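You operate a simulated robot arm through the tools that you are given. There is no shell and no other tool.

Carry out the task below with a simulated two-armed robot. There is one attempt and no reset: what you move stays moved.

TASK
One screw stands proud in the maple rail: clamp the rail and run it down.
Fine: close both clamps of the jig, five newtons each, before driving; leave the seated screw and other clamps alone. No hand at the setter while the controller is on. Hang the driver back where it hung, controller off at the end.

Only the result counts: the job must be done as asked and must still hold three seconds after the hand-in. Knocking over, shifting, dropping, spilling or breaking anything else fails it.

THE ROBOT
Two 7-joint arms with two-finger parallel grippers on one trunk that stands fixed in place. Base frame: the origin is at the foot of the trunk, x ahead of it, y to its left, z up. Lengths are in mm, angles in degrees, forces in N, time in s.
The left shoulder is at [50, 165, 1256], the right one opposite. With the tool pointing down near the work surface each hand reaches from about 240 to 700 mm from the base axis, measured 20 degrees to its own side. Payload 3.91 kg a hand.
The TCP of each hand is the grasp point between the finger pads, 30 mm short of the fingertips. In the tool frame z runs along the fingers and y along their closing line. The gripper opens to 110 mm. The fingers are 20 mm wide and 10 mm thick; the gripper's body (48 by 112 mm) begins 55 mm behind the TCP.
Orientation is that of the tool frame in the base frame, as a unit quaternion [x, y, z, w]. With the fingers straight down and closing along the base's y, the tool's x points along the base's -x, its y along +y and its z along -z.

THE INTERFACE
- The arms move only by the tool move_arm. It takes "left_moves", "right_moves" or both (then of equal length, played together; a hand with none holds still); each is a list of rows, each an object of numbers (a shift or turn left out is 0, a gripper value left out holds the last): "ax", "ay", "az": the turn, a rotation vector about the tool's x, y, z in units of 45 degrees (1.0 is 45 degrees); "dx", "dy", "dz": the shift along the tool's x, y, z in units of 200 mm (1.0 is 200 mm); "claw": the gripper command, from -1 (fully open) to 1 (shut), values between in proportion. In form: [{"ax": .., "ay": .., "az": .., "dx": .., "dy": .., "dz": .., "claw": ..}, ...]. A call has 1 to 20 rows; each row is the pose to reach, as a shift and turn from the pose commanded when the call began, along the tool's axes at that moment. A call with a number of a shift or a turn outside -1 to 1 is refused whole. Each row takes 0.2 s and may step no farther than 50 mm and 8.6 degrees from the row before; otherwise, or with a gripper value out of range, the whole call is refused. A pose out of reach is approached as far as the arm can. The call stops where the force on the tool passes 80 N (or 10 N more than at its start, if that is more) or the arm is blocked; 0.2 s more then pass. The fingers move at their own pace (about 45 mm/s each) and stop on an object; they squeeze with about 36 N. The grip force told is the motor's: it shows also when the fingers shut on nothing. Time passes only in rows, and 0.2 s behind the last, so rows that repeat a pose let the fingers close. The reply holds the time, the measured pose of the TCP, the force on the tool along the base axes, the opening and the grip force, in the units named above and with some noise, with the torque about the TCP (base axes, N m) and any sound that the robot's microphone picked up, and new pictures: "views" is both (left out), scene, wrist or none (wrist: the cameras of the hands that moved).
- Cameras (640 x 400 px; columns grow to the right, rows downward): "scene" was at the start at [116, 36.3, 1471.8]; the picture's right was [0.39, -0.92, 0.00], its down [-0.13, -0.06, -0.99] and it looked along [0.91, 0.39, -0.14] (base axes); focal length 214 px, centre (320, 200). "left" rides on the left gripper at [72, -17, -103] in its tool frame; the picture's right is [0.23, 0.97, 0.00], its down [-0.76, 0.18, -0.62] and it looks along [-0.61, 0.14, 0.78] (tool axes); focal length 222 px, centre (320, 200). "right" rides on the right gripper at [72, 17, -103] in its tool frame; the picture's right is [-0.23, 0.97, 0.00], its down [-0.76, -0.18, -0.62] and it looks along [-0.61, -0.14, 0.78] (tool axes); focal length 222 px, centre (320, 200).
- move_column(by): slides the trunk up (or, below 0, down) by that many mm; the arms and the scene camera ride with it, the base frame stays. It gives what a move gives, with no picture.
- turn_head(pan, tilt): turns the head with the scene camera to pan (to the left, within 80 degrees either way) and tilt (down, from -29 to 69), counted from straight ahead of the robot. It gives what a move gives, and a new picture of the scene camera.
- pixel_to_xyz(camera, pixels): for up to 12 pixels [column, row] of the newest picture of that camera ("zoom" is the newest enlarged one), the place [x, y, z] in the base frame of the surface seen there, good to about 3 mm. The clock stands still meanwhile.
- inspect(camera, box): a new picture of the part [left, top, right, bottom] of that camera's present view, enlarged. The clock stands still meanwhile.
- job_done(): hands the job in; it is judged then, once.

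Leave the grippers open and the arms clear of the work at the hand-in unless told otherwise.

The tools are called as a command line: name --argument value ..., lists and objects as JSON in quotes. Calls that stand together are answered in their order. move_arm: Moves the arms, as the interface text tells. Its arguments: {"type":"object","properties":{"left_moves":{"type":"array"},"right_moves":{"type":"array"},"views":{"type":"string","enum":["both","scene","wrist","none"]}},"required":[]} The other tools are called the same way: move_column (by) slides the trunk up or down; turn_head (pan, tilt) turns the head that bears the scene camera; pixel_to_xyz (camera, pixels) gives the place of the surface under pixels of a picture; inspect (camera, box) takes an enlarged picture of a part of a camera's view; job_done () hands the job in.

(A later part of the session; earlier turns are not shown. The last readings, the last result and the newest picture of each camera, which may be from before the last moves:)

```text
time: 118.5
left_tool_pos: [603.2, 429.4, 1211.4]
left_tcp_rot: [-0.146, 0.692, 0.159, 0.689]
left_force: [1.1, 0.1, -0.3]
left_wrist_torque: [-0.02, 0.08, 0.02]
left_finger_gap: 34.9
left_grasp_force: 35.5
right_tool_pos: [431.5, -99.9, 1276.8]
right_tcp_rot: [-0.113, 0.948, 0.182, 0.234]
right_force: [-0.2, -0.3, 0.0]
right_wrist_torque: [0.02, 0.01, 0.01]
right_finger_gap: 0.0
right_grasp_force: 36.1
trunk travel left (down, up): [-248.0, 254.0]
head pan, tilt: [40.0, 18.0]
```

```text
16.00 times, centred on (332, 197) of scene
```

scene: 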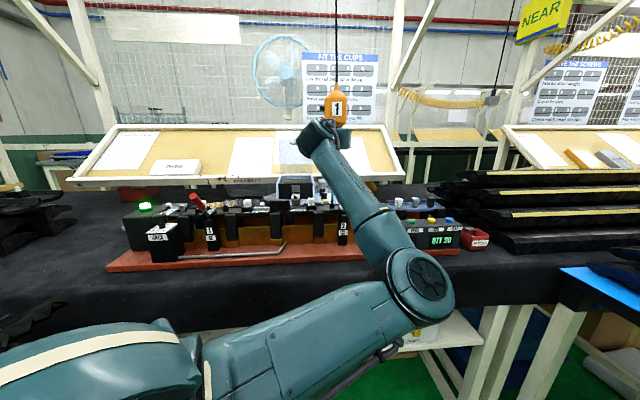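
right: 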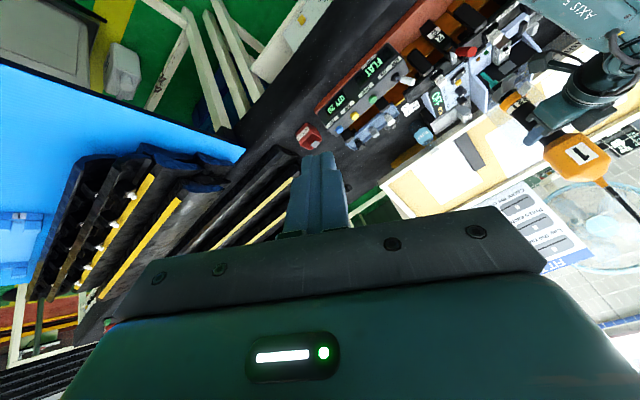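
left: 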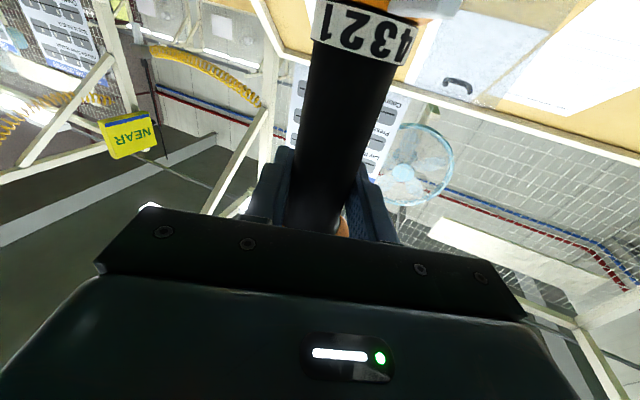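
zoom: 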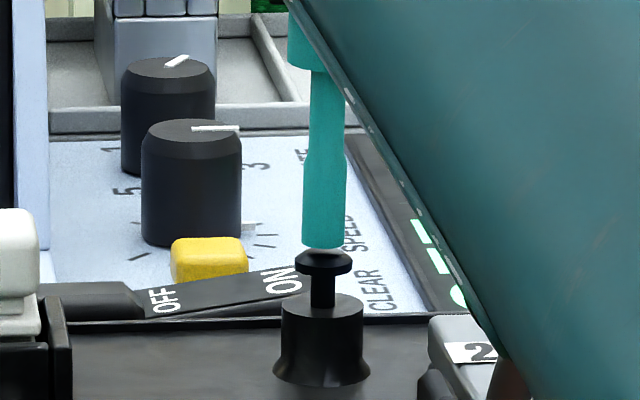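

Alignment is within a millimetre. I check the driver's tilt by comparing depth at its head and at its bit.

pixel_to_xyz --camera "scene" --pixels '[[336, 104], [337, 104], [336, 110], [337, 110], [338, 110], [337, 115], [332, 188], [332, 190], [332, 192], [332.3, 194], [332, 196], [332, 198]]'

inspect --camera "scene" --box '[310, 70, 360, 210]'

```text
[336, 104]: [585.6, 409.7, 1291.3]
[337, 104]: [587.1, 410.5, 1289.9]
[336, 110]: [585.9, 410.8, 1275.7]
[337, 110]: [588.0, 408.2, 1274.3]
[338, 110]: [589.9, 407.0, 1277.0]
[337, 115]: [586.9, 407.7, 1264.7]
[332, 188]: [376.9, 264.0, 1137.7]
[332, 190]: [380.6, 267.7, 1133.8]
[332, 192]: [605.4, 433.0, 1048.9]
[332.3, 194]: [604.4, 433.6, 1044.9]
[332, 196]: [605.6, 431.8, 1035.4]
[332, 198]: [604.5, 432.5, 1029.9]
```

```text
2.86 times, centred on (335, 140) of scene
```

zoom: 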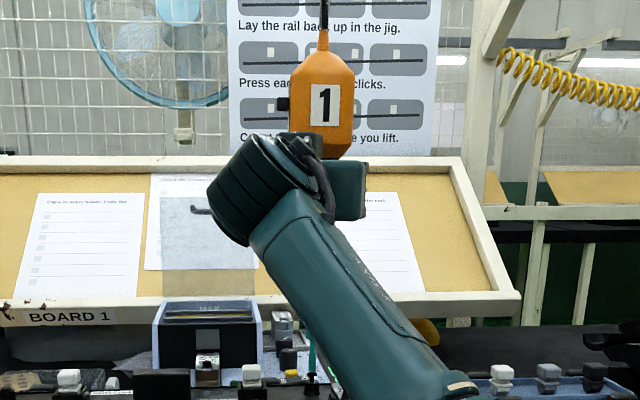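

The driver is straight (within ~1°). I'll try pushing deeper, slowly, to see whether there's a real stop (push-start) further down.

move_arm --left_moves '[{"dx": 0.01}, {"dx": 0.02}, {"dx": 0.03}, {"dx": 0.035}, {"dx": 0.04}, {"dx": 0.045}]' --views "none"

inspect --camera "scene" --box '[322, 186, 342, 206]'

```text
time: 119.9
left_tool_pos: [601.8, 431.0, 1201.9]
left_tcp_rot: [-0.149, 0.692, 0.16, 0.688]
left_force: [0.0, 0.3, 0.8]
left_wrist_torque: [-0.04, -0.01, 0.01]
left_finger_gap: 34.5
left_grasp_force: 36.2
right_tool_pos: [431.1, -99.5, 1276.5]
right_tcp_rot: [-0.113, 0.948, 0.182, 0.233]
right_force: [0.5, -0.8, 0.2]
right_wrist_torque: [-0.02, -0.01, 0.0]
right_finger_gap: 0.1
right_grasp_force: 35.3
trunk travel left (down, up): [-248.0, 254.0]
head pan, tilt: [40.0, 18.0]
```

```text
16.00 times, centred on (332, 196) of scene
```

zoom: 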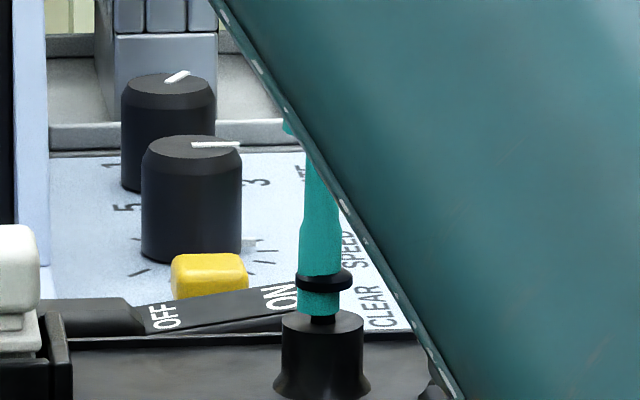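

No stop at all – the bit just passes through, so pushing alone doesn't start it. I look at the bit inside the head ring from the right camera to judge concentricity.

inspect --camera "right" --box '[468, 58, 488, 74]'

inspect --camera "right" --box '[490, 66, 526, 98]'

```text
16.00 times, centred on (478, 66) of right
```

zoom: 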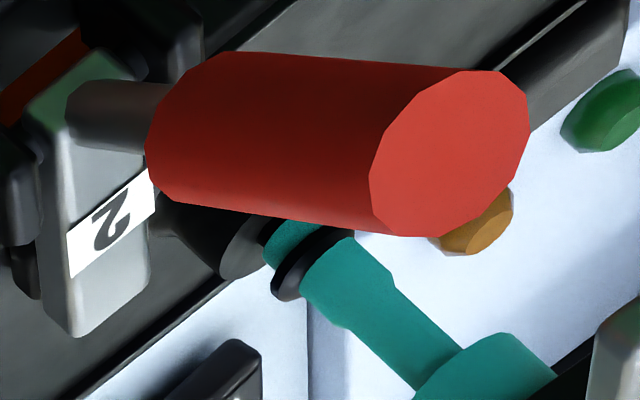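

```text
12.50 times, centred on (508, 82) of right
```

zoom: 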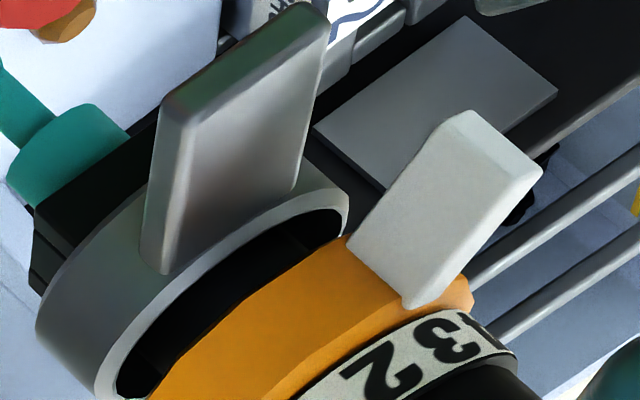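

I look at the "DRIVE THE SCREWS" poster closely for hints on starting the driver.

inspect --camera "scene" --box '[540, 50, 640, 140]'

turn_head --pan 10 --tilt 5

inspect --camera "scene" --box '[210, 60, 370, 170]'

```text
4.44 times, centred on (590, 95) of scene
```

zoom: 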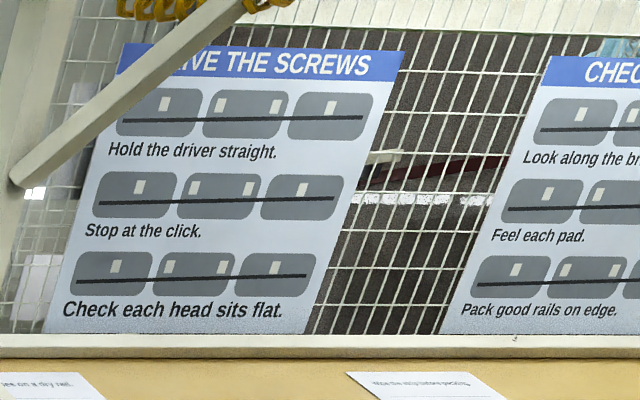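

```text
time: 120.9
left_tool_pos: [601.4, 430.0, 1201.7]
left_tcp_rot: [-0.148, 0.692, 0.159, 0.689]
left_force: [0.5, 0.4, -0.6]
left_wrist_torque: [-0.08, 0.01, -0.01]
left_finger_gap: 34.7
left_grasp_force: 35.8
right_tool_pos: [430.5, -99.8, 1275.0]
right_tcp_rot: [-0.112, 0.949, 0.181, 0.233]
right_force: [1.0, -0.2, 0.2]
right_wrist_torque: [-0.01, -0.01, 0.03]
right_finger_gap: 0.0
right_grasp_force: 36.3
trunk travel left (down, up): [-248.0, 254.0]
head pan, tilt: [10.0, 5.0]
```

scene: 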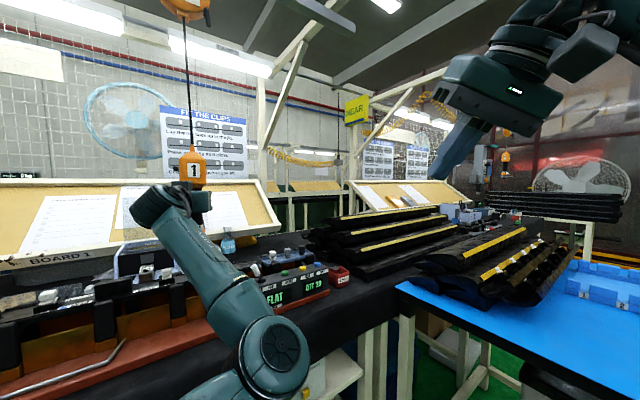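

```text
3.64 times, centred on (290, 115) of scene
```

zoom: 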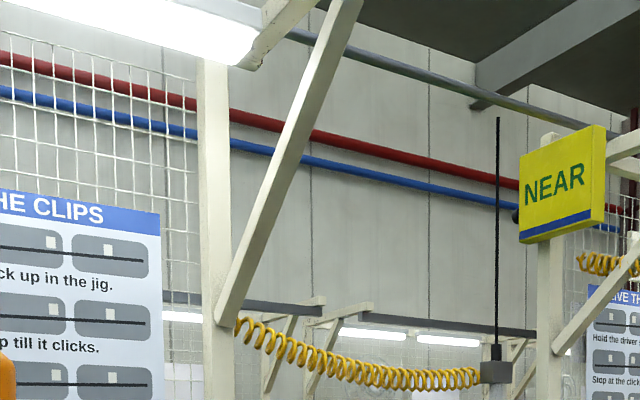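

inspect --camera "scene" --box '[250, 255, 350, 315]'

inspect --camera "scene" --box '[140, 140, 240, 220]'

turn_head --pan 40 --tilt 18

```text
6.40 times, centred on (300, 285) of scene
```

zoom: 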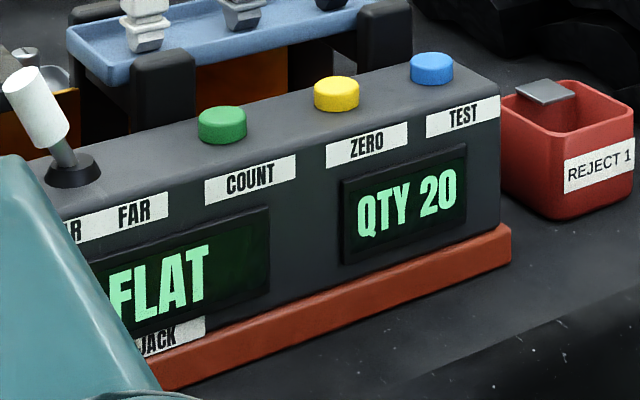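

```text
5.00 times, centred on (190, 180) of scene
```

zoom: 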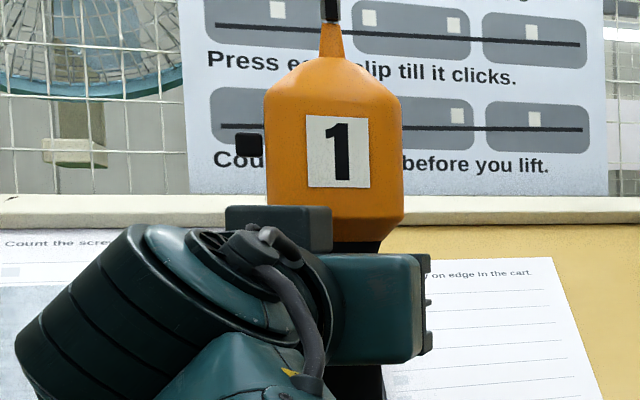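

```text
time: 121.8
left_tool_pos: [601.7, 429.6, 1202.5]
left_tcp_rot: [-0.148, 0.692, 0.159, 0.688]
left_force: [-0.5, 1.1, 1.4]
left_wrist_torque: [-0.08, 0.02, 0.01]
left_finger_gap: 34.4
left_grasp_force: 35.9
right_tool_pos: [432.1, -99.7, 1277.0]
right_tcp_rot: [-0.113, 0.949, 0.182, 0.233]
right_force: [0.8, 1.0, 0.0]
right_wrist_torque: [0.02, 0.02, -0.03]
right_finger_gap: 0.0
right_grasp_force: 35.6
trunk travel left (down, up): [-248.0, 254.0]
head pan, tilt: [40.0, 18.0]
```

scene: 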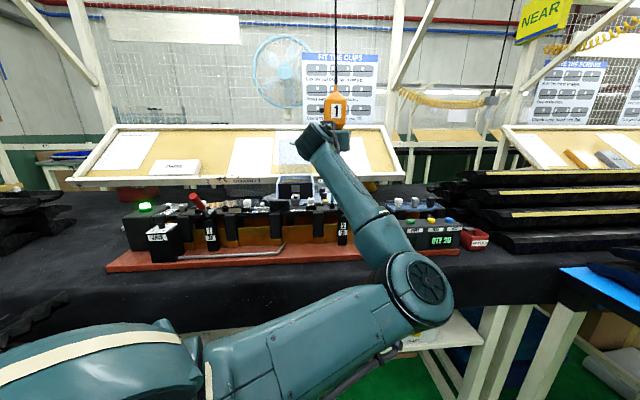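

The display and jig are unchanged. I continue down slowly to see if the bit meets the boss (a real axial push), stopping at the first few newtons.

move_arm --left_moves '[{"dx": 0.005}, {"dx": 0.01}, {"dx": 0.015}, {"dx": 0.02}]' --views "none"

inspect --camera "scene" --box '[322, 186, 342, 206]'

```text
time: 122.8
left_tool_pos: [601.2, 430.6, 1199.8]
left_tcp_rot: [-0.148, 0.691, 0.16, 0.69]
left_force: [0.4, -0.2, 6.4]
left_wrist_torque: [-0.07, 0.0, -0.06]
left_finger_gap: 34.7
left_grasp_force: 35.3
right_tool_pos: [430.9, -100.4, 1276.9]
right_tcp_rot: [-0.113, 0.948, 0.182, 0.233]
right_force: [-0.2, 0.0, -0.1]
right_wrist_torque: [0.0, 0.01, 0.0]
right_finger_gap: 0.0
right_grasp_force: 35.6
trunk travel left (down, up): [-248.0, 254.0]
head pan, tilt: [40.0, 18.0]
```

```text
16.00 times, centred on (332, 196) of scene
```

zoom: 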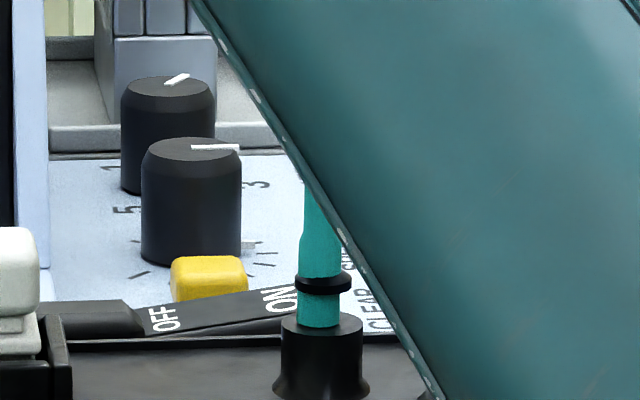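

Contact with the boss at 6 N, nothing started. I try a firmer push (up to ~25 N) in case the start needs more axial load.

move_arm --left_moves '[{"dx": 0.006}, {"dx": 0.012}, {"dx": 0.018}, {"dx": 0.018}]' --views "none"

inspect --camera "scene" --box '[322, 186, 342, 206]'

```text
time: 123.8
left_tool_pos: [600.3, 429.7, 1198.7]
left_tcp_rot: [-0.148, 0.688, 0.16, 0.692]
left_force: [4.1, 2.1, 24.1]
left_wrist_torque: [0.36, -0.78, -0.02]
left_finger_gap: 34.5
left_grasp_force: 36.1
right_tool_pos: [429.1, -101.2, 1277.6]
right_tcp_rot: [-0.114, 0.948, 0.182, 0.234]
right_force: [0.0, -0.5, -0.3]
right_wrist_torque: [-0.02, 0.02, 0.03]
right_finger_gap: 0.0
right_grasp_force: 35.8
trunk travel left (down, up): [-248.0, 254.0]
head pan, tilt: [40.0, 18.0]
```

```text
16.00 times, centred on (332, 196) of scene
```

zoom: 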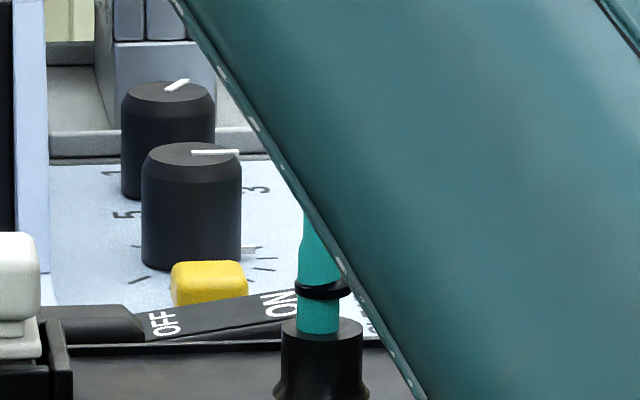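

No start at 24 N either, so it's the grey lever. I lift the bit clear of the screw again.

move_arm --left_moves '[{"dx": -0.03}, {"dx": -0.06}, {"dx": -0.1}]' --views "none"

inspect --camera "scene" --box '[318, 176, 346, 206]'

```text
time: 124.6
left_tool_pos: [602.4, 431.5, 1211.4]
left_tcp_rot: [-0.148, 0.694, 0.159, 0.687]
left_force: [0.9, 1.0, -0.3]
left_wrist_torque: [0.01, 0.02, 0.0]
left_finger_gap: 34.8
left_grasp_force: 36.7
right_tool_pos: [431.7, -99.9, 1276.4]
right_tcp_rot: [-0.113, 0.949, 0.182, 0.233]
right_force: [0.1, -0.2, -0.6]
right_wrist_torque: [-0.03, 0.0, 0.03]
right_finger_gap: 0.0
right_grasp_force: 36.0
trunk travel left (down, up): [-248.0, 254.0]
head pan, tilt: [40.0, 18.0]
```

```text
13.33 times, centred on (332, 191) of scene
```

zoom: 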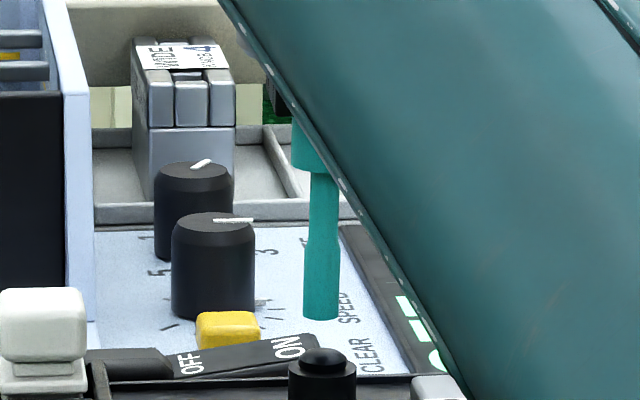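

The screw head looks lower now! I zoom in on it.

inspect --camera "scene" --box '[322, 192, 342, 212]'

inspect --camera "right" --box '[466, 56, 490, 78]'

```text
16.00 times, centred on (332, 202) of scene
```

zoom: 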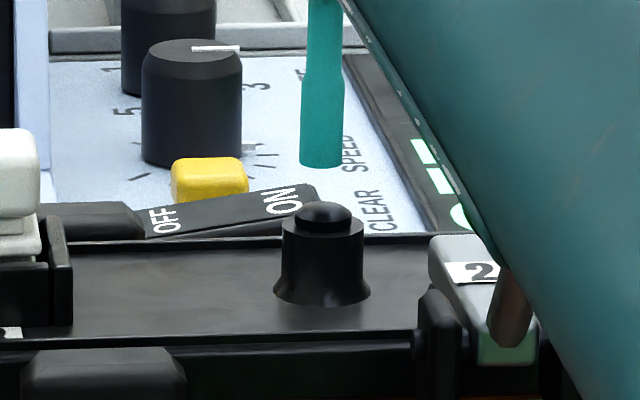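

```text
16.00 times, centred on (478, 67) of right
```

zoom: 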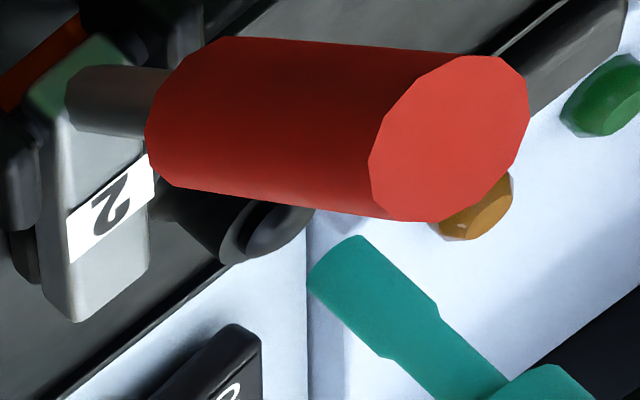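

The proud screw's head is now down on its boss – the firm push did start the driver and ran it in. I compare with the seated screw 1 and check the sound/controller state.

inspect --camera "scene" --box '[217, 190, 237, 210]'

inspect --camera "scene" --box '[190, 185, 350, 225]'

```text
16.00 times, centred on (227, 200) of scene
```

zoom: 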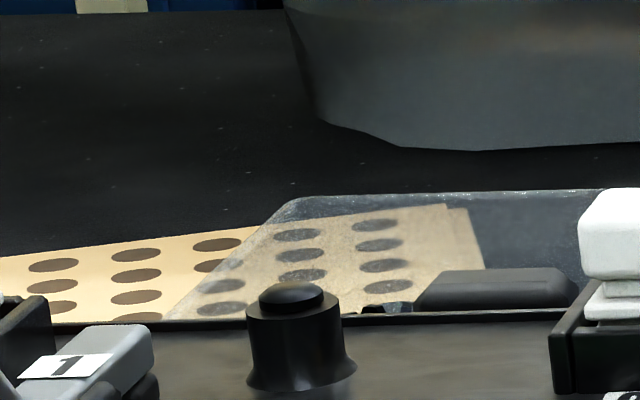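

```text
4.00 times, centred on (270, 205) of scene
```

zoom: 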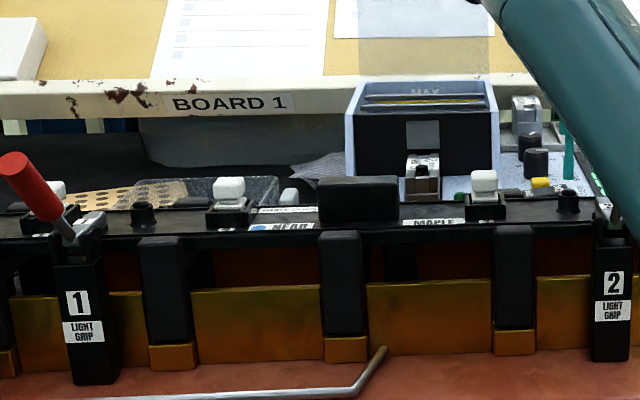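

I lower the right hand to read the controller's lamps.

move_arm --right_moves '[{"dx": 0.097, "dy": -0.059, "dz": 0.165}, {"dx": 0.193, "dy": -0.117, "dz": 0.331}, {"dx": 0.29, "dy": -0.176, "dz": 0.496}, {"dx": 0.386, "dy": -0.234, "dz": 0.662}, {"dx": 0.483, "dy": -0.293, "dz": 0.827}]' --views "none"

move_arm --right_moves '[{"dx": 0.19, "dy": -0.052, "dz": 0.114}, {"dx": 0.38, "dy": -0.104, "dz": 0.229}, {"dx": 0.57, "dy": -0.155, "dz": 0.343}]' --views "wrist"

inspect --camera "right" --box '[320, 0, 500, 150]'

```text
time: 125.8
left_tool_pos: [602.1, 430.4, 1213.4]
left_tcp_rot: [-0.148, 0.692, 0.16, 0.688]
left_force: [0.5, -0.9, -0.1]
left_wrist_torque: [0.03, 0.09, 0.0]
left_finger_gap: 34.6
left_grasp_force: 35.7
right_tool_pos: [436.9, -100.4, 1076.7]
right_tcp_rot: [-0.113, 0.948, 0.183, 0.233]
right_force: [-1.0, 0.5, -0.4]
right_wrist_torque: [-0.03, -0.02, -0.01]
right_finger_gap: 0.0
right_grasp_force: 36.1
trunk travel left (down, up): [-248.0, 254.0]
head pan, tilt: [40.0, 18.0]
```

```text
time: 126.6
left_tool_pos: [602.9, 431.2, 1212.6]
left_tcp_rot: [-0.149, 0.692, 0.16, 0.688]
left_force: [-0.8, 0.4, -0.2]
left_wrist_torque: [0.01, 0.04, -0.02]
left_finger_gap: 34.6
left_grasp_force: 36.1
right_tool_pos: [368.6, -117.3, 953.3]
right_tcp_rot: [-0.113, 0.948, 0.182, 0.234]
right_force: [0.2, -0.1, -0.8]
right_wrist_torque: [0.02, 0.02, 0.01]
right_finger_gap: 0.0
right_grasp_force: 35.8
trunk travel left (down, up): [-248.0, 254.0]
head pan, tilt: [40.0, 18.0]
```

right: 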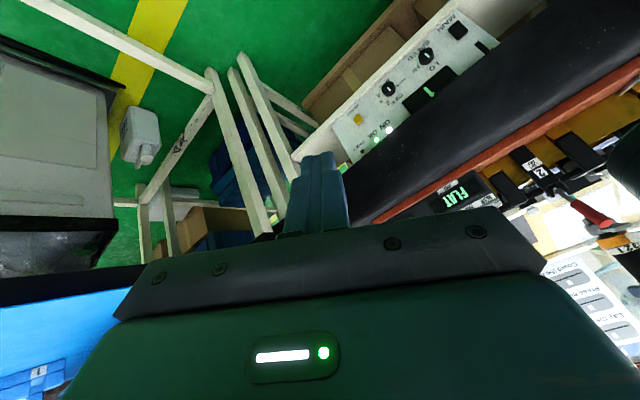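

```text
2.67 times, centred on (410, 75) of right
```

zoom: 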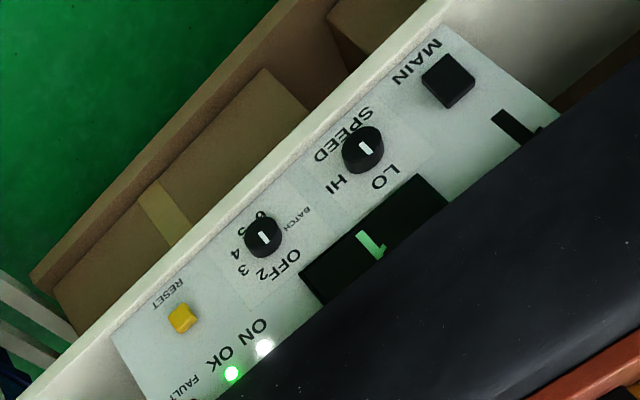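

The controller shows count 1 with the OK lamp green – the screw is run down properly. Now I hang the driver back: trunk up 198 mm lifts it straight up.

move_column --by 198

```text
time: 128.8
left_tool_pos: [602.2, 430.4, 1411.7]
left_tcp_rot: [-0.148, 0.691, 0.16, 0.689]
left_force: [0.6, -0.1, -0.3]
left_wrist_torque: [-0.03, 0.06, 0.01]
left_finger_gap: 34.6
left_grasp_force: 36.2
right_tool_pos: [368.4, -117.1, 1152.2]
right_tcp_rot: [-0.113, 0.949, 0.182, 0.233]
right_force: [0.0, 0.6, 0.3]
right_wrist_torque: [0.0, 0.03, -0.02]
right_finger_gap: 0.0
right_grasp_force: 35.3
trunk travel left (down, up): [-446.0, 56.0]
head pan, tilt: [40.0, 18.0]
```

Now 71 mm forward to the exact hang position (668.5,456.5,1409).

move_arm --left_moves '[{"dz": 0.1, "dy": -0.006, "dx": 0.004}, {"dz": 0.2, "dy": -0.012, "dx": 0.008}, {"dz": 0.29, "dy": -0.018, "dx": 0.012}, {"dz": 0.355, "dy": -0.023, "dx": 0.014}, {"dz": 0.355, "dy": -0.023, "dx": 0.014}]' --views "both"

inspect --camera "scene" --box '[290, 20, 390, 180]'

```text
time: 130.0
left_tool_pos: [668.5, 456.0, 1407.1]
left_tcp_rot: [-0.148, 0.692, 0.159, 0.688]
left_force: [0.4, 0.5, -0.1]
left_wrist_torque: [0.03, 0.0, 0.0]
left_finger_gap: 34.7
left_grasp_force: 36.1
right_tool_pos: [370.1, -116.8, 1152.0]
right_tcp_rot: [-0.113, 0.949, 0.182, 0.233]
right_force: [0.4, 0.5, 0.0]
right_wrist_torque: [-0.05, -0.01, -0.01]
right_finger_gap: 0.1
right_grasp_force: 36.4
trunk travel left (down, up): [-446.0, 56.0]
head pan, tilt: [40.0, 18.0]
```

scene: 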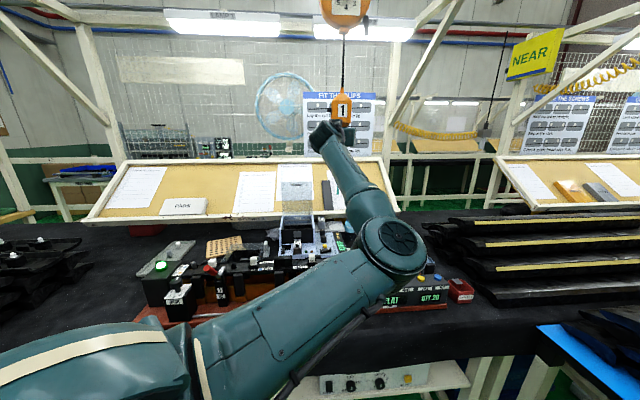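
left: 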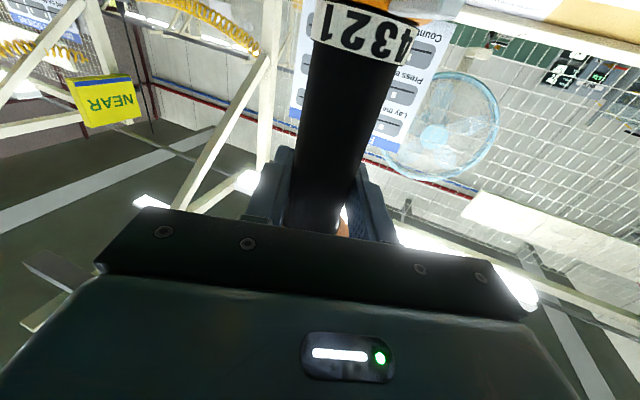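

```text
2.50 times, centred on (340, 100) of scene
```

zoom: 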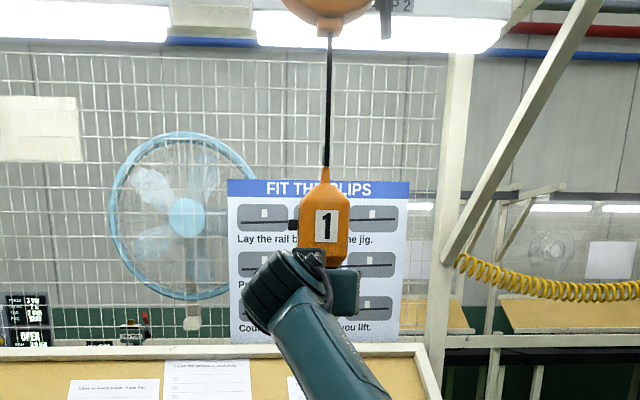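

The driver hangs exactly as before (same view as when gripped). I open the fingers slowly and withdraw straight back.

move_arm --left_moves '[{"claw": 0.3}, {"claw": 0.2}, {"claw": 0.0}, {"claw": -0.4}, {"claw": -1.0}, {"claw": -1.0}, {"claw": -1.0}]' --views "wrist"

move_arm --left_moves '[{"dz": -0.12}, {"dz": -0.3}, {"dz": -0.5}, {"dz": -0.7}, {"dz": -0.85}]' --views "both"

inspect --camera "scene" --box '[290, 20, 390, 200]'

```text
time: 131.6
left_tool_pos: [667.9, 455.9, 1407.6]
left_tcp_rot: [-0.148, 0.692, 0.16, 0.688]
left_force: [0.5, 0.2, 0.2]
left_wrist_torque: [0.0, 0.01, -0.01]
left_finger_gap: 110.2
left_grasp_force: 0.1
right_tool_pos: [368.0, -116.9, 1153.7]
right_tcp_rot: [-0.113, 0.949, 0.181, 0.234]
right_force: [0.3, -1.0, -0.2]
right_wrist_torque: [-0.02, 0.02, -0.02]
right_finger_gap: 0.1
right_grasp_force: 35.9
trunk travel left (down, up): [-446.0, 56.0]
head pan, tilt: [40.0, 18.0]
```

left: 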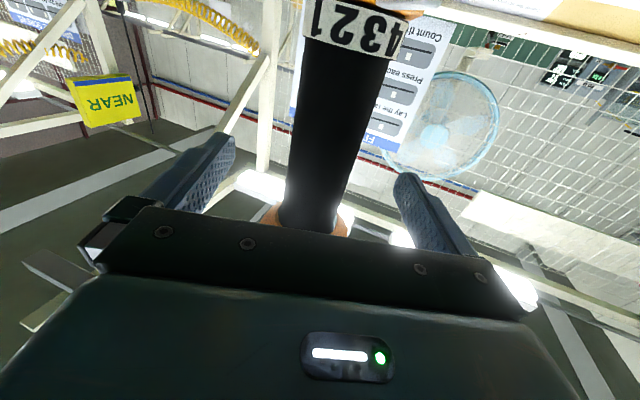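

```text
time: 132.8
left_tool_pos: [514.0, 384.8, 1405.1]
left_tcp_rot: [-0.149, 0.692, 0.159, 0.688]
left_force: [1.0, -0.7, -0.1]
left_wrist_torque: [-0.02, -0.02, 0.03]
left_finger_gap: 110.1
left_grasp_force: 0.1
right_tool_pos: [369.4, -117.1, 1152.4]
right_tcp_rot: [-0.113, 0.949, 0.182, 0.233]
right_force: [0.6, 0.2, 0.0]
right_wrist_torque: [-0.01, 0.0, -0.01]
right_finger_gap: 0.0
right_grasp_force: 35.7
trunk travel left (down, up): [-446.0, 56.0]
head pan, tilt: [40.0, 18.0]
```

scene: 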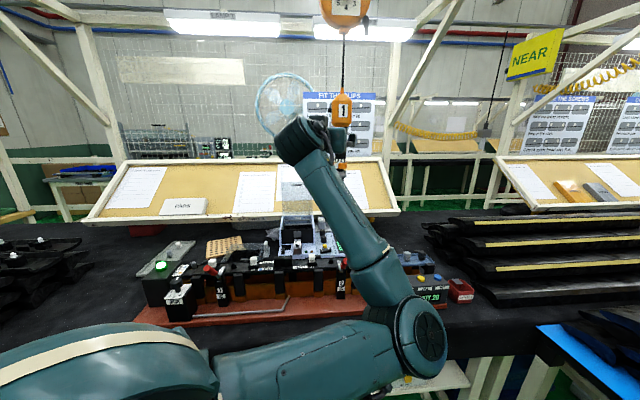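
left: 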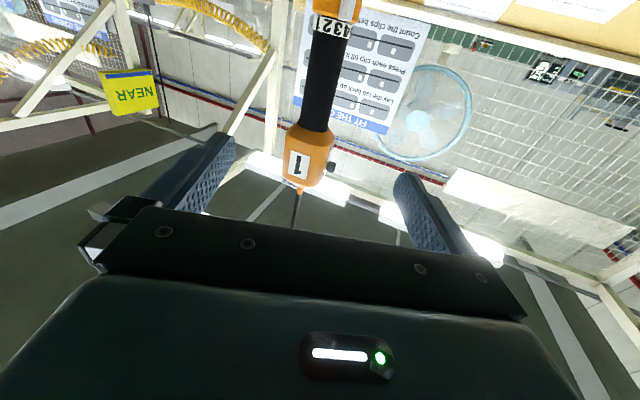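

```text
2.22 times, centred on (340, 110) of scene
```

zoom: 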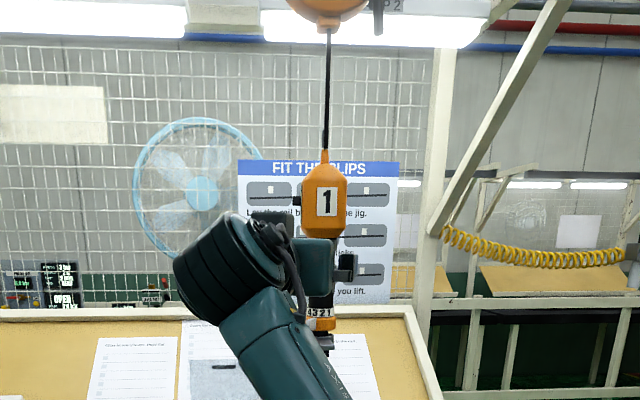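

The driver hangs freely. I bring the left hand back to its parked pose the way it came.

move_arm --left_moves '[{"dx": -0.012, "dy": 0.08, "dz": -0.063, "ay": 0.167}, {"dx": -0.025, "dy": 0.16, "dz": -0.126, "ay": 0.333}, {"dx": -0.037, "dy": 0.24, "dz": -0.189, "ay": 0.5}, {"dx": -0.05, "dy": 0.32, "dz": -0.252, "ay": 0.667}, {"dx": -0.062, "dy": 0.4, "dz": -0.315, "ay": 0.833}, {"dx": -0.075, "dy": 0.482, "dz": -0.378, "ay": 1.0}]' --views "none"

move_arm --left_moves '[{"dx": 0.05, "dy": 0.065, "dz": -0.047, "ay": 0.167}, {"dx": 0.1, "dy": 0.13, "dz": -0.095, "ay": 0.333}, {"dx": 0.15, "dy": 0.195, "dz": -0.142, "ay": 0.5}, {"dx": 0.2, "dy": 0.26, "dz": -0.19, "ay": 0.667}, {"dx": 0.25, "dy": 0.325, "dz": -0.237, "ay": 0.833}, {"dx": 0.298, "dy": 0.39, "dz": -0.284, "ay": 1.0}]' --views "scene"

```text
time: 134.2
left_tool_pos: [405.7, 438.5, 1423.8]
left_tcp_rot: [-0.198, 0.903, 0.089, 0.37]
left_force: [-0.2, -0.3, 0.0]
left_wrist_torque: [-0.03, 0.0, 0.0]
left_finger_gap: 110.0
left_grasp_force: 0.0
right_tool_pos: [369.4, -116.8, 1152.5]
right_tcp_rot: [-0.113, 0.949, 0.181, 0.233]
right_force: [0.6, -0.4, -0.7]
right_wrist_torque: [-0.01, -0.01, -0.02]
right_finger_gap: 0.0
right_grasp_force: 36.2
trunk travel left (down, up): [-446.0, 56.0]
head pan, tilt: [40.0, 18.0]
```

```text
time: 135.6
left_tool_pos: [297.5, 476.2, 1425.6]
left_tcp_rot: [-0.217, 0.976, 0.008, -0.002]
left_force: [0.0, 0.1, 0.1]
left_wrist_torque: [0.03, 0.02, 0.0]
left_finger_gap: 110.1
left_grasp_force: 0.0
right_tool_pos: [368.6, -116.0, 1151.5]
right_tcp_rot: [-0.113, 0.949, 0.182, 0.233]
right_force: [0.8, -0.6, 0.4]
right_wrist_torque: [0.01, 0.0, 0.01]
right_finger_gap: 0.0
right_grasp_force: 35.7
trunk travel left (down, up): [-446.0, 56.0]
head pan, tilt: [40.0, 18.0]
```

scene: 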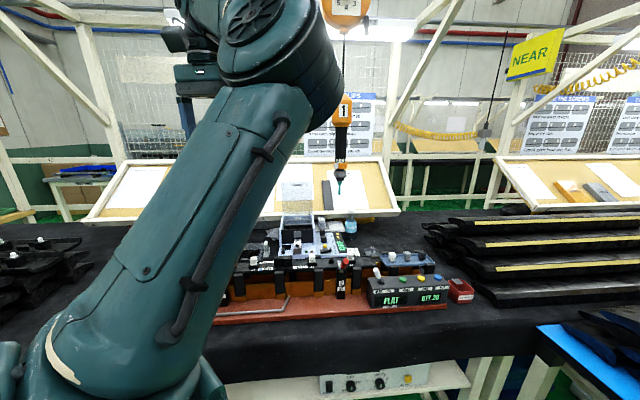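

move_arm --left_moves '[{"dx": 0.097, "dy": 0.181, "az": -0.147}, {"dx": 0.193, "dy": 0.363, "az": -0.293}, {"dx": 0.29, "dy": 0.544, "az": -0.44}]' --views "none"

move_arm --left_moves '[{"dx": 0.011, "dy": 0.203}, {"dx": 0.022, "dy": 0.407}, {"dx": 0.033, "dy": 0.61}]' --views "scene"

inspect --camera "scene" --box '[290, 60, 390, 220]'

pixel_to_xyz --camera "scene" --pixels '[[342, 103], [342, 112], [341, 140], [341, 150], [340, 188], [340, 182]]'

```text
time: 136.4
left_tool_pos: [199.5, 547.1, 1423.6]
left_tcp_rot: [-0.382, 0.924, 0.007, -0.001]
left_force: [0.3, 0.4, -0.1]
left_wrist_torque: [-0.03, -0.02, 0.01]
left_finger_gap: 110.1
left_grasp_force: 0.0
right_tool_pos: [367.6, -116.2, 1151.7]
right_tcp_rot: [-0.113, 0.949, 0.181, 0.233]
right_force: [-0.6, 0.1, 0.6]
right_wrist_torque: [-0.02, -0.03, 0.01]
right_finger_gap: 0.0
right_grasp_force: 36.2
trunk travel left (down, up): [-446.0, 56.0]
head pan, tilt: [40.0, 18.0]
```

```text
time: 137.2
left_tool_pos: [107.1, 632.2, 1429.0]
left_tcp_rot: [-0.382, 0.924, 0.007, 0.0]
left_force: [0.9, 0.2, -0.6]
left_wrist_torque: [0.03, -0.02, 0.02]
left_finger_gap: 110.1
left_grasp_force: 0.1
right_tool_pos: [367.9, -116.6, 1152.6]
right_tcp_rot: [-0.114, 0.949, 0.181, 0.234]
right_force: [0.1, 0.6, 0.0]
right_wrist_torque: [-0.02, 0.0, -0.01]
right_finger_gap: 0.0
right_grasp_force: 35.9
trunk travel left (down, up): [-446.0, 56.0]
head pan, tilt: [40.0, 18.0]
```

scene: 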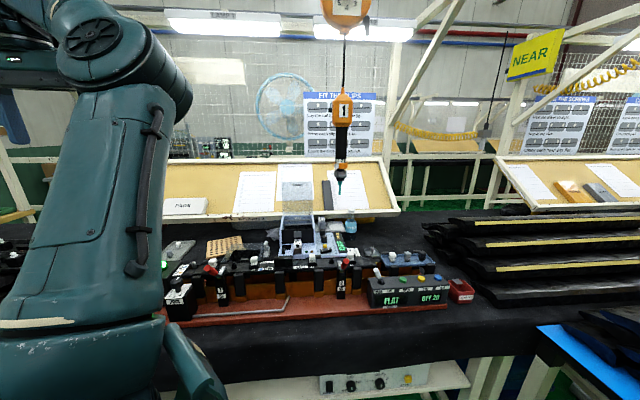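

```text
2.50 times, centred on (340, 140) of scene
```

zoom: 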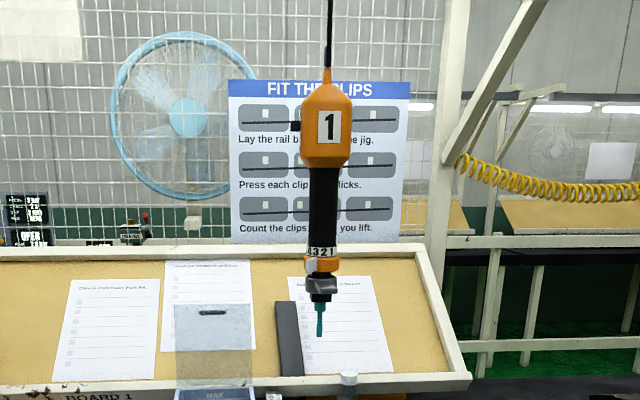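

```text
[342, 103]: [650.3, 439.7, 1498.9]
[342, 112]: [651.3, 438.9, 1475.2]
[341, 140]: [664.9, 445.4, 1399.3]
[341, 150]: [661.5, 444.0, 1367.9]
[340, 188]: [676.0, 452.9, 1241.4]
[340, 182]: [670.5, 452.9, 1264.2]
```

The driver hangs where it did. Now the controller: I bring the right hand (fingers closed) back to the pose it had when approaching MAIN.

move_arm --right_moves '[{"dx": 0.025, "dy": 0.156, "dz": 0.113, "ax": -0.031, "ay": -0.108, "az": -0.117}, {"dx": 0.051, "dy": 0.312, "dz": 0.227, "ax": -0.063, "ay": -0.216, "az": -0.234}, {"dx": 0.076, "dy": 0.468, "dz": 0.34, "ax": -0.094, "ay": -0.325, "az": -0.351}, {"dx": 0.102, "dy": 0.623, "dz": 0.453, "ax": -0.126, "ay": -0.433, "az": -0.468}, {"dx": 0.127, "dy": 0.779, "dz": 0.567, "ax": -0.157, "ay": -0.541, "az": -0.585}, {"dx": 0.153, "dy": 0.935, "dz": 0.68, "ax": -0.189, "ay": -0.649, "az": -0.702}]' --views "scene"

```text
time: 138.6
left_tool_pos: [106.6, 633.1, 1428.9]
left_tcp_rot: [-0.382, 0.924, 0.007, -0.001]
left_force: [-0.1, 0.5, -0.6]
left_wrist_torque: [-0.01, -0.02, 0.02]
left_finger_gap: 109.9
left_grasp_force: 0.1
right_tool_pos: [335.9, 99.5, 1085.0]
right_tcp_rot: [-0.323, 0.788, 0.211, 0.48]
right_force: [-0.6, 0.9, -0.7]
right_wrist_torque: [0.0, 0.02, -0.03]
right_finger_gap: 0.0
right_grasp_force: 36.3
right hand out of reach, approached as far as the arm can: row 6
trunk travel left (down, up): [-446.0, 56.0]
head pan, tilt: [40.0, 18.0]
```

scene: 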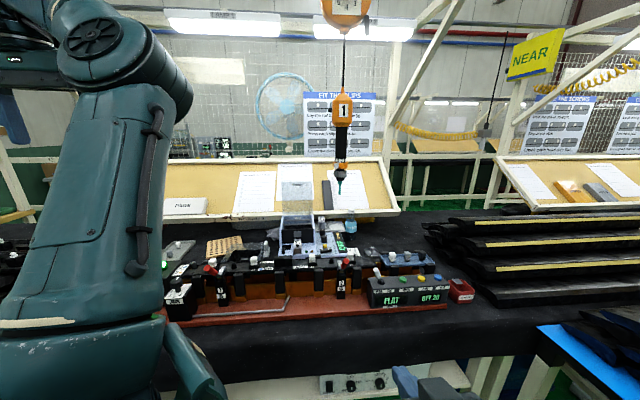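

move_arm --right_moves '[{"dx": -0.033, "dy": 0.105, "dz": 0.144, "ay": -0.01, "az": -0.014}, {"dx": -0.065, "dy": 0.21, "dz": 0.288, "ay": -0.018, "az": -0.028}, {"dx": -0.098, "dy": 0.316, "dz": 0.432, "ay": -0.027, "az": -0.043}]' --views "none"

move_column --by -400

turn_head --pan 40 --tilt 20

```text
time: 139.4
left_tool_pos: [107.2, 633.9, 1428.9]
left_tcp_rot: [-0.382, 0.924, 0.007, -0.001]
left_force: [-0.9, 0.8, 0.0]
left_wrist_torque: [-0.01, -0.04, 0.01]
left_finger_gap: 109.8
left_grasp_force: 0.1
right_tool_pos: [353.7, 201.2, 1066.3]
right_tcp_rot: [-0.343, 0.767, 0.198, 0.505]
right_force: [0.2, 0.6, -0.1]
right_wrist_torque: [-0.02, 0.01, 0.01]
right_finger_gap: 0.1
right_grasp_force: 36.1
trunk travel left (down, up): [-446.0, 56.0]
head pan, tilt: [40.0, 18.0]
```

```text
time: 143.2
left_tool_pos: [107.7, 630.7, 1031.0]
left_tcp_rot: [-0.382, 0.924, 0.009, -0.001]
left_force: [-0.2, 0.5, -0.4]
left_wrist_torque: [-0.03, 0.0, 0.01]
left_finger_gap: 109.8
left_grasp_force: 0.0
right_tool_pos: [353.9, 201.2, 666.4]
right_tcp_rot: [-0.342, 0.767, 0.198, 0.505]
right_force: [0.4, 0.0, -1.1]
right_wrist_torque: [0.0, -0.01, -0.03]
right_finger_gap: 0.1
right_grasp_force: 36.0
trunk travel left (down, up): [-46.0, 456.0]
head pan, tilt: [40.0, 18.0]
```

```text
time: 143.8
left_tool_pos: [106.3, 631.1, 1030.1]
left_tcp_rot: [-0.382, 0.924, 0.008, 0.0]
left_force: [0.3, 0.0, 0.6]
left_wrist_torque: [0.03, -0.01, 0.01]
left_finger_gap: 109.9
left_grasp_force: 0.0
right_tool_pos: [354.6, 199.1, 666.3]
right_tcp_rot: [-0.342, 0.767, 0.198, 0.505]
right_force: [0.1, -0.2, 0.3]
right_wrist_torque: [-0.01, 0.0, -0.01]
right_finger_gap: 0.0
right_grasp_force: 36.5
trunk travel left (down, up): [-46.0, 456.0]
head pan, tilt: [40.0, 20.0]
```

scene: 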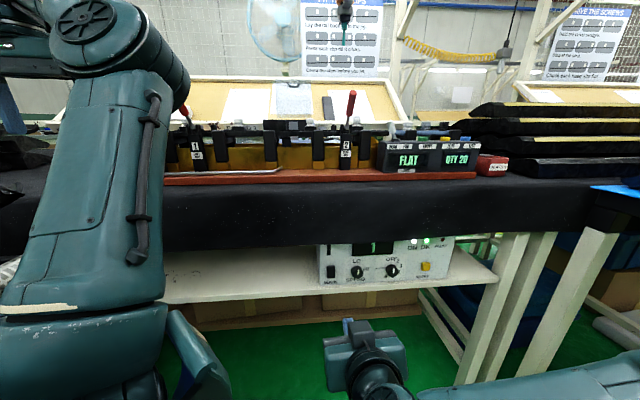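

The level view now lets me verify the screw is seated like its neighbour; I zoom on both screws, the driver and controller.

inspect --camera "scene" --box '[324, 112, 344, 132]'

inspect --camera "scene" --box '[202, 115, 242, 140]'

inspect --camera "scene" --box '[310, 225, 470, 305]'

pixel_to_xyz --camera "scene" --pixels '[[331, 271], [331, 268], [331, 274]]'

```text
16.00 times, centred on (334, 122) of scene
```

zoom: 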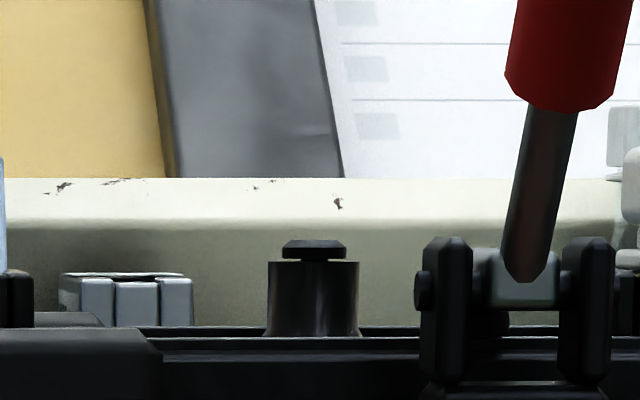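

```text
16.00 times, centred on (222, 128) of scene
```

zoom: 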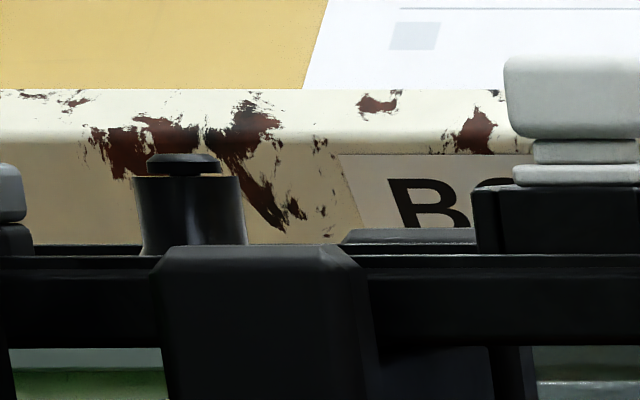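

```text
4.00 times, centred on (390, 265) of scene
```

zoom: 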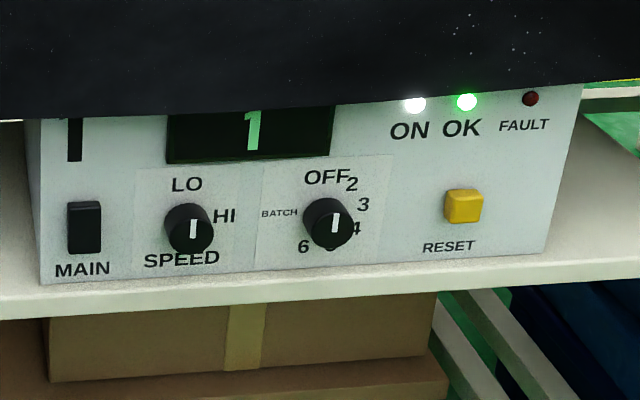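

```text
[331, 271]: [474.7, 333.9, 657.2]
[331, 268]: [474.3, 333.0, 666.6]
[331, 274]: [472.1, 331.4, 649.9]
```

The head sits on its boss like the seated screw, OK lamp green, count 1. Now I approach MAIN again, first to ~30 mm in front.

move_arm --right_moves '[{"dx": -0.078, "dy": 0.013, "dz": 0.17}, {"dx": -0.157, "dy": 0.027, "dz": 0.339}, {"dx": -0.235, "dy": 0.04, "dz": 0.5085}]' --views "wrist"

inspect --camera "right" --box '[240, 80, 400, 200]'

```text
time: 144.6
left_tool_pos: [107.1, 630.2, 1030.5]
left_tcp_rot: [-0.382, 0.924, 0.008, -0.001]
left_force: [0.1, -0.7, 0.0]
left_wrist_torque: [-0.02, 0.02, 0.02]
left_finger_gap: 110.0
left_grasp_force: 0.0
right_tool_pos: [424.7, 288.7, 668.1]
right_tcp_rot: [-0.342, 0.768, 0.198, 0.505]
right_force: [-0.1, -0.2, 1.3]
right_wrist_torque: [0.02, -0.02, 0.01]
right_finger_gap: 0.0
right_grasp_force: 36.3
trunk travel left (down, up): [-46.0, 456.0]
head pan, tilt: [40.0, 20.0]
```

right: 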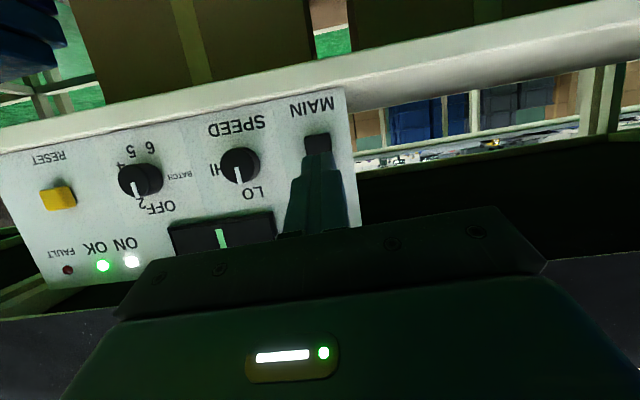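

```text
3.33 times, centred on (320, 140) of right
```

zoom: 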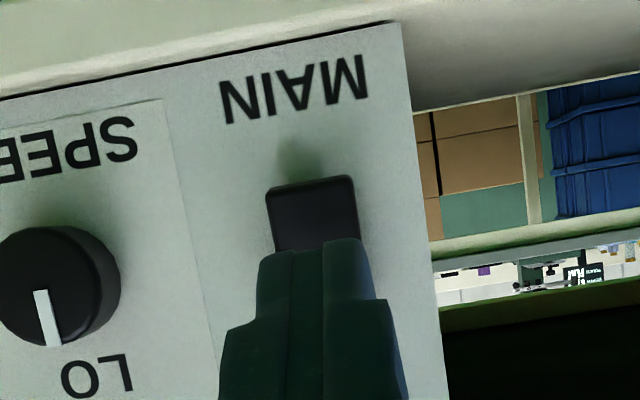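

I advance 28 mm (about 8 mm short of contact).

move_arm --right_moves '[{"dx": -0.026, "dy": -0.009, "dz": 0.065}, {"dx": -0.053, "dy": -0.0185, "dz": 0.13}]' --views "none"

move_arm --right_moves '[{"dx": -0.0045, "dz": 0.0115}, {"dx": -0.009, "dz": 0.023}, {"dx": -0.0115, "dz": 0.0295}]' --views "none"

inspect --camera "scene" --box '[310, 235, 470, 300]'

```text
time: 145.2
left_tool_pos: [108.5, 630.4, 1030.3]
left_tcp_rot: [-0.382, 0.924, 0.008, 0.0]
left_force: [-0.6, -0.3, -0.4]
left_wrist_torque: [0.01, 0.05, 0.0]
left_finger_gap: 110.0
left_grasp_force: 0.0
right_tool_pos: [446.4, 304.4, 664.8]
right_tcp_rot: [-0.343, 0.767, 0.199, 0.504]
right_force: [0.0, 0.4, 0.0]
right_wrist_torque: [-0.02, -0.04, -0.01]
right_finger_gap: 0.3
right_grasp_force: 36.5
trunk travel left (down, up): [-46.0, 456.0]
head pan, tilt: [40.0, 20.0]
```

```text
time: 146.0
left_tool_pos: [107.3, 630.9, 1030.2]
left_tcp_rot: [-0.382, 0.924, 0.008, -0.001]
left_force: [-0.2, -0.4, 0.5]
left_wrist_torque: [0.0, -0.01, -0.02]
left_finger_gap: 110.3
left_grasp_force: 0.1
right_tool_pos: [450.1, 310.2, 665.6]
right_tcp_rot: [-0.343, 0.767, 0.199, 0.504]
right_force: [0.3, 0.6, 0.1]
right_wrist_torque: [0.02, 0.01, -0.01]
right_finger_gap: 0.0
right_grasp_force: 35.7
trunk travel left (down, up): [-46.0, 456.0]
head pan, tilt: [40.0, 20.0]
```

```text
4.00 times, centred on (390, 268) of scene
```

zoom: 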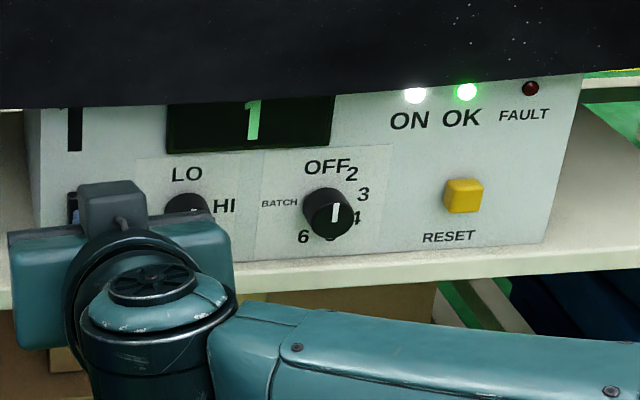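

No contact yet. Small 2 mm steps now.

move_arm --right_moves '[{"dx": -0.0038, "dz": 0.0093}, {"dx": -0.0076, "dz": 0.0186}]' --views "none"

inspect --camera "scene" --box '[310, 235, 470, 300]'

```text
time: 146.6
left_tool_pos: [105.8, 628.5, 1031.7]
left_tcp_rot: [-0.381, 0.925, 0.009, 0.001]
left_force: [-0.7, 0.3, 0.3]
left_wrist_torque: [0.01, -0.02, -0.01]
left_finger_gap: 110.0
left_grasp_force: 0.1
right_tool_pos: [451.5, 309.7, 667.3]
right_tcp_rot: [-0.343, 0.767, 0.199, 0.504]
right_force: [-31.6, -44.3, 8.1]
right_wrist_torque: [-0.12, -0.22, -0.29]
right_finger_gap: 0.0
right_grasp_force: 36.1
trunk travel left (down, up): [-46.0, 456.0]
head pan, tilt: [40.0, 20.0]
```

```text
4.00 times, centred on (390, 268) of scene
```

zoom: 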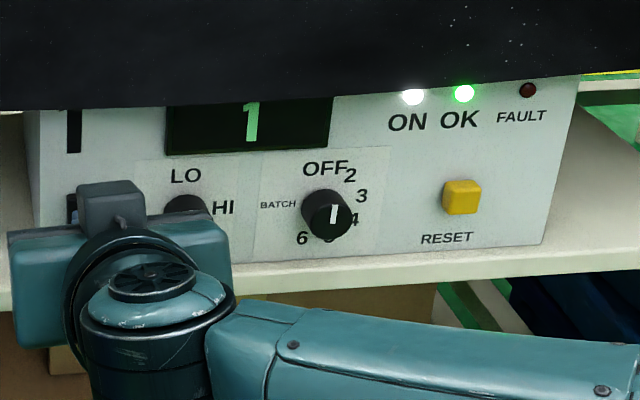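

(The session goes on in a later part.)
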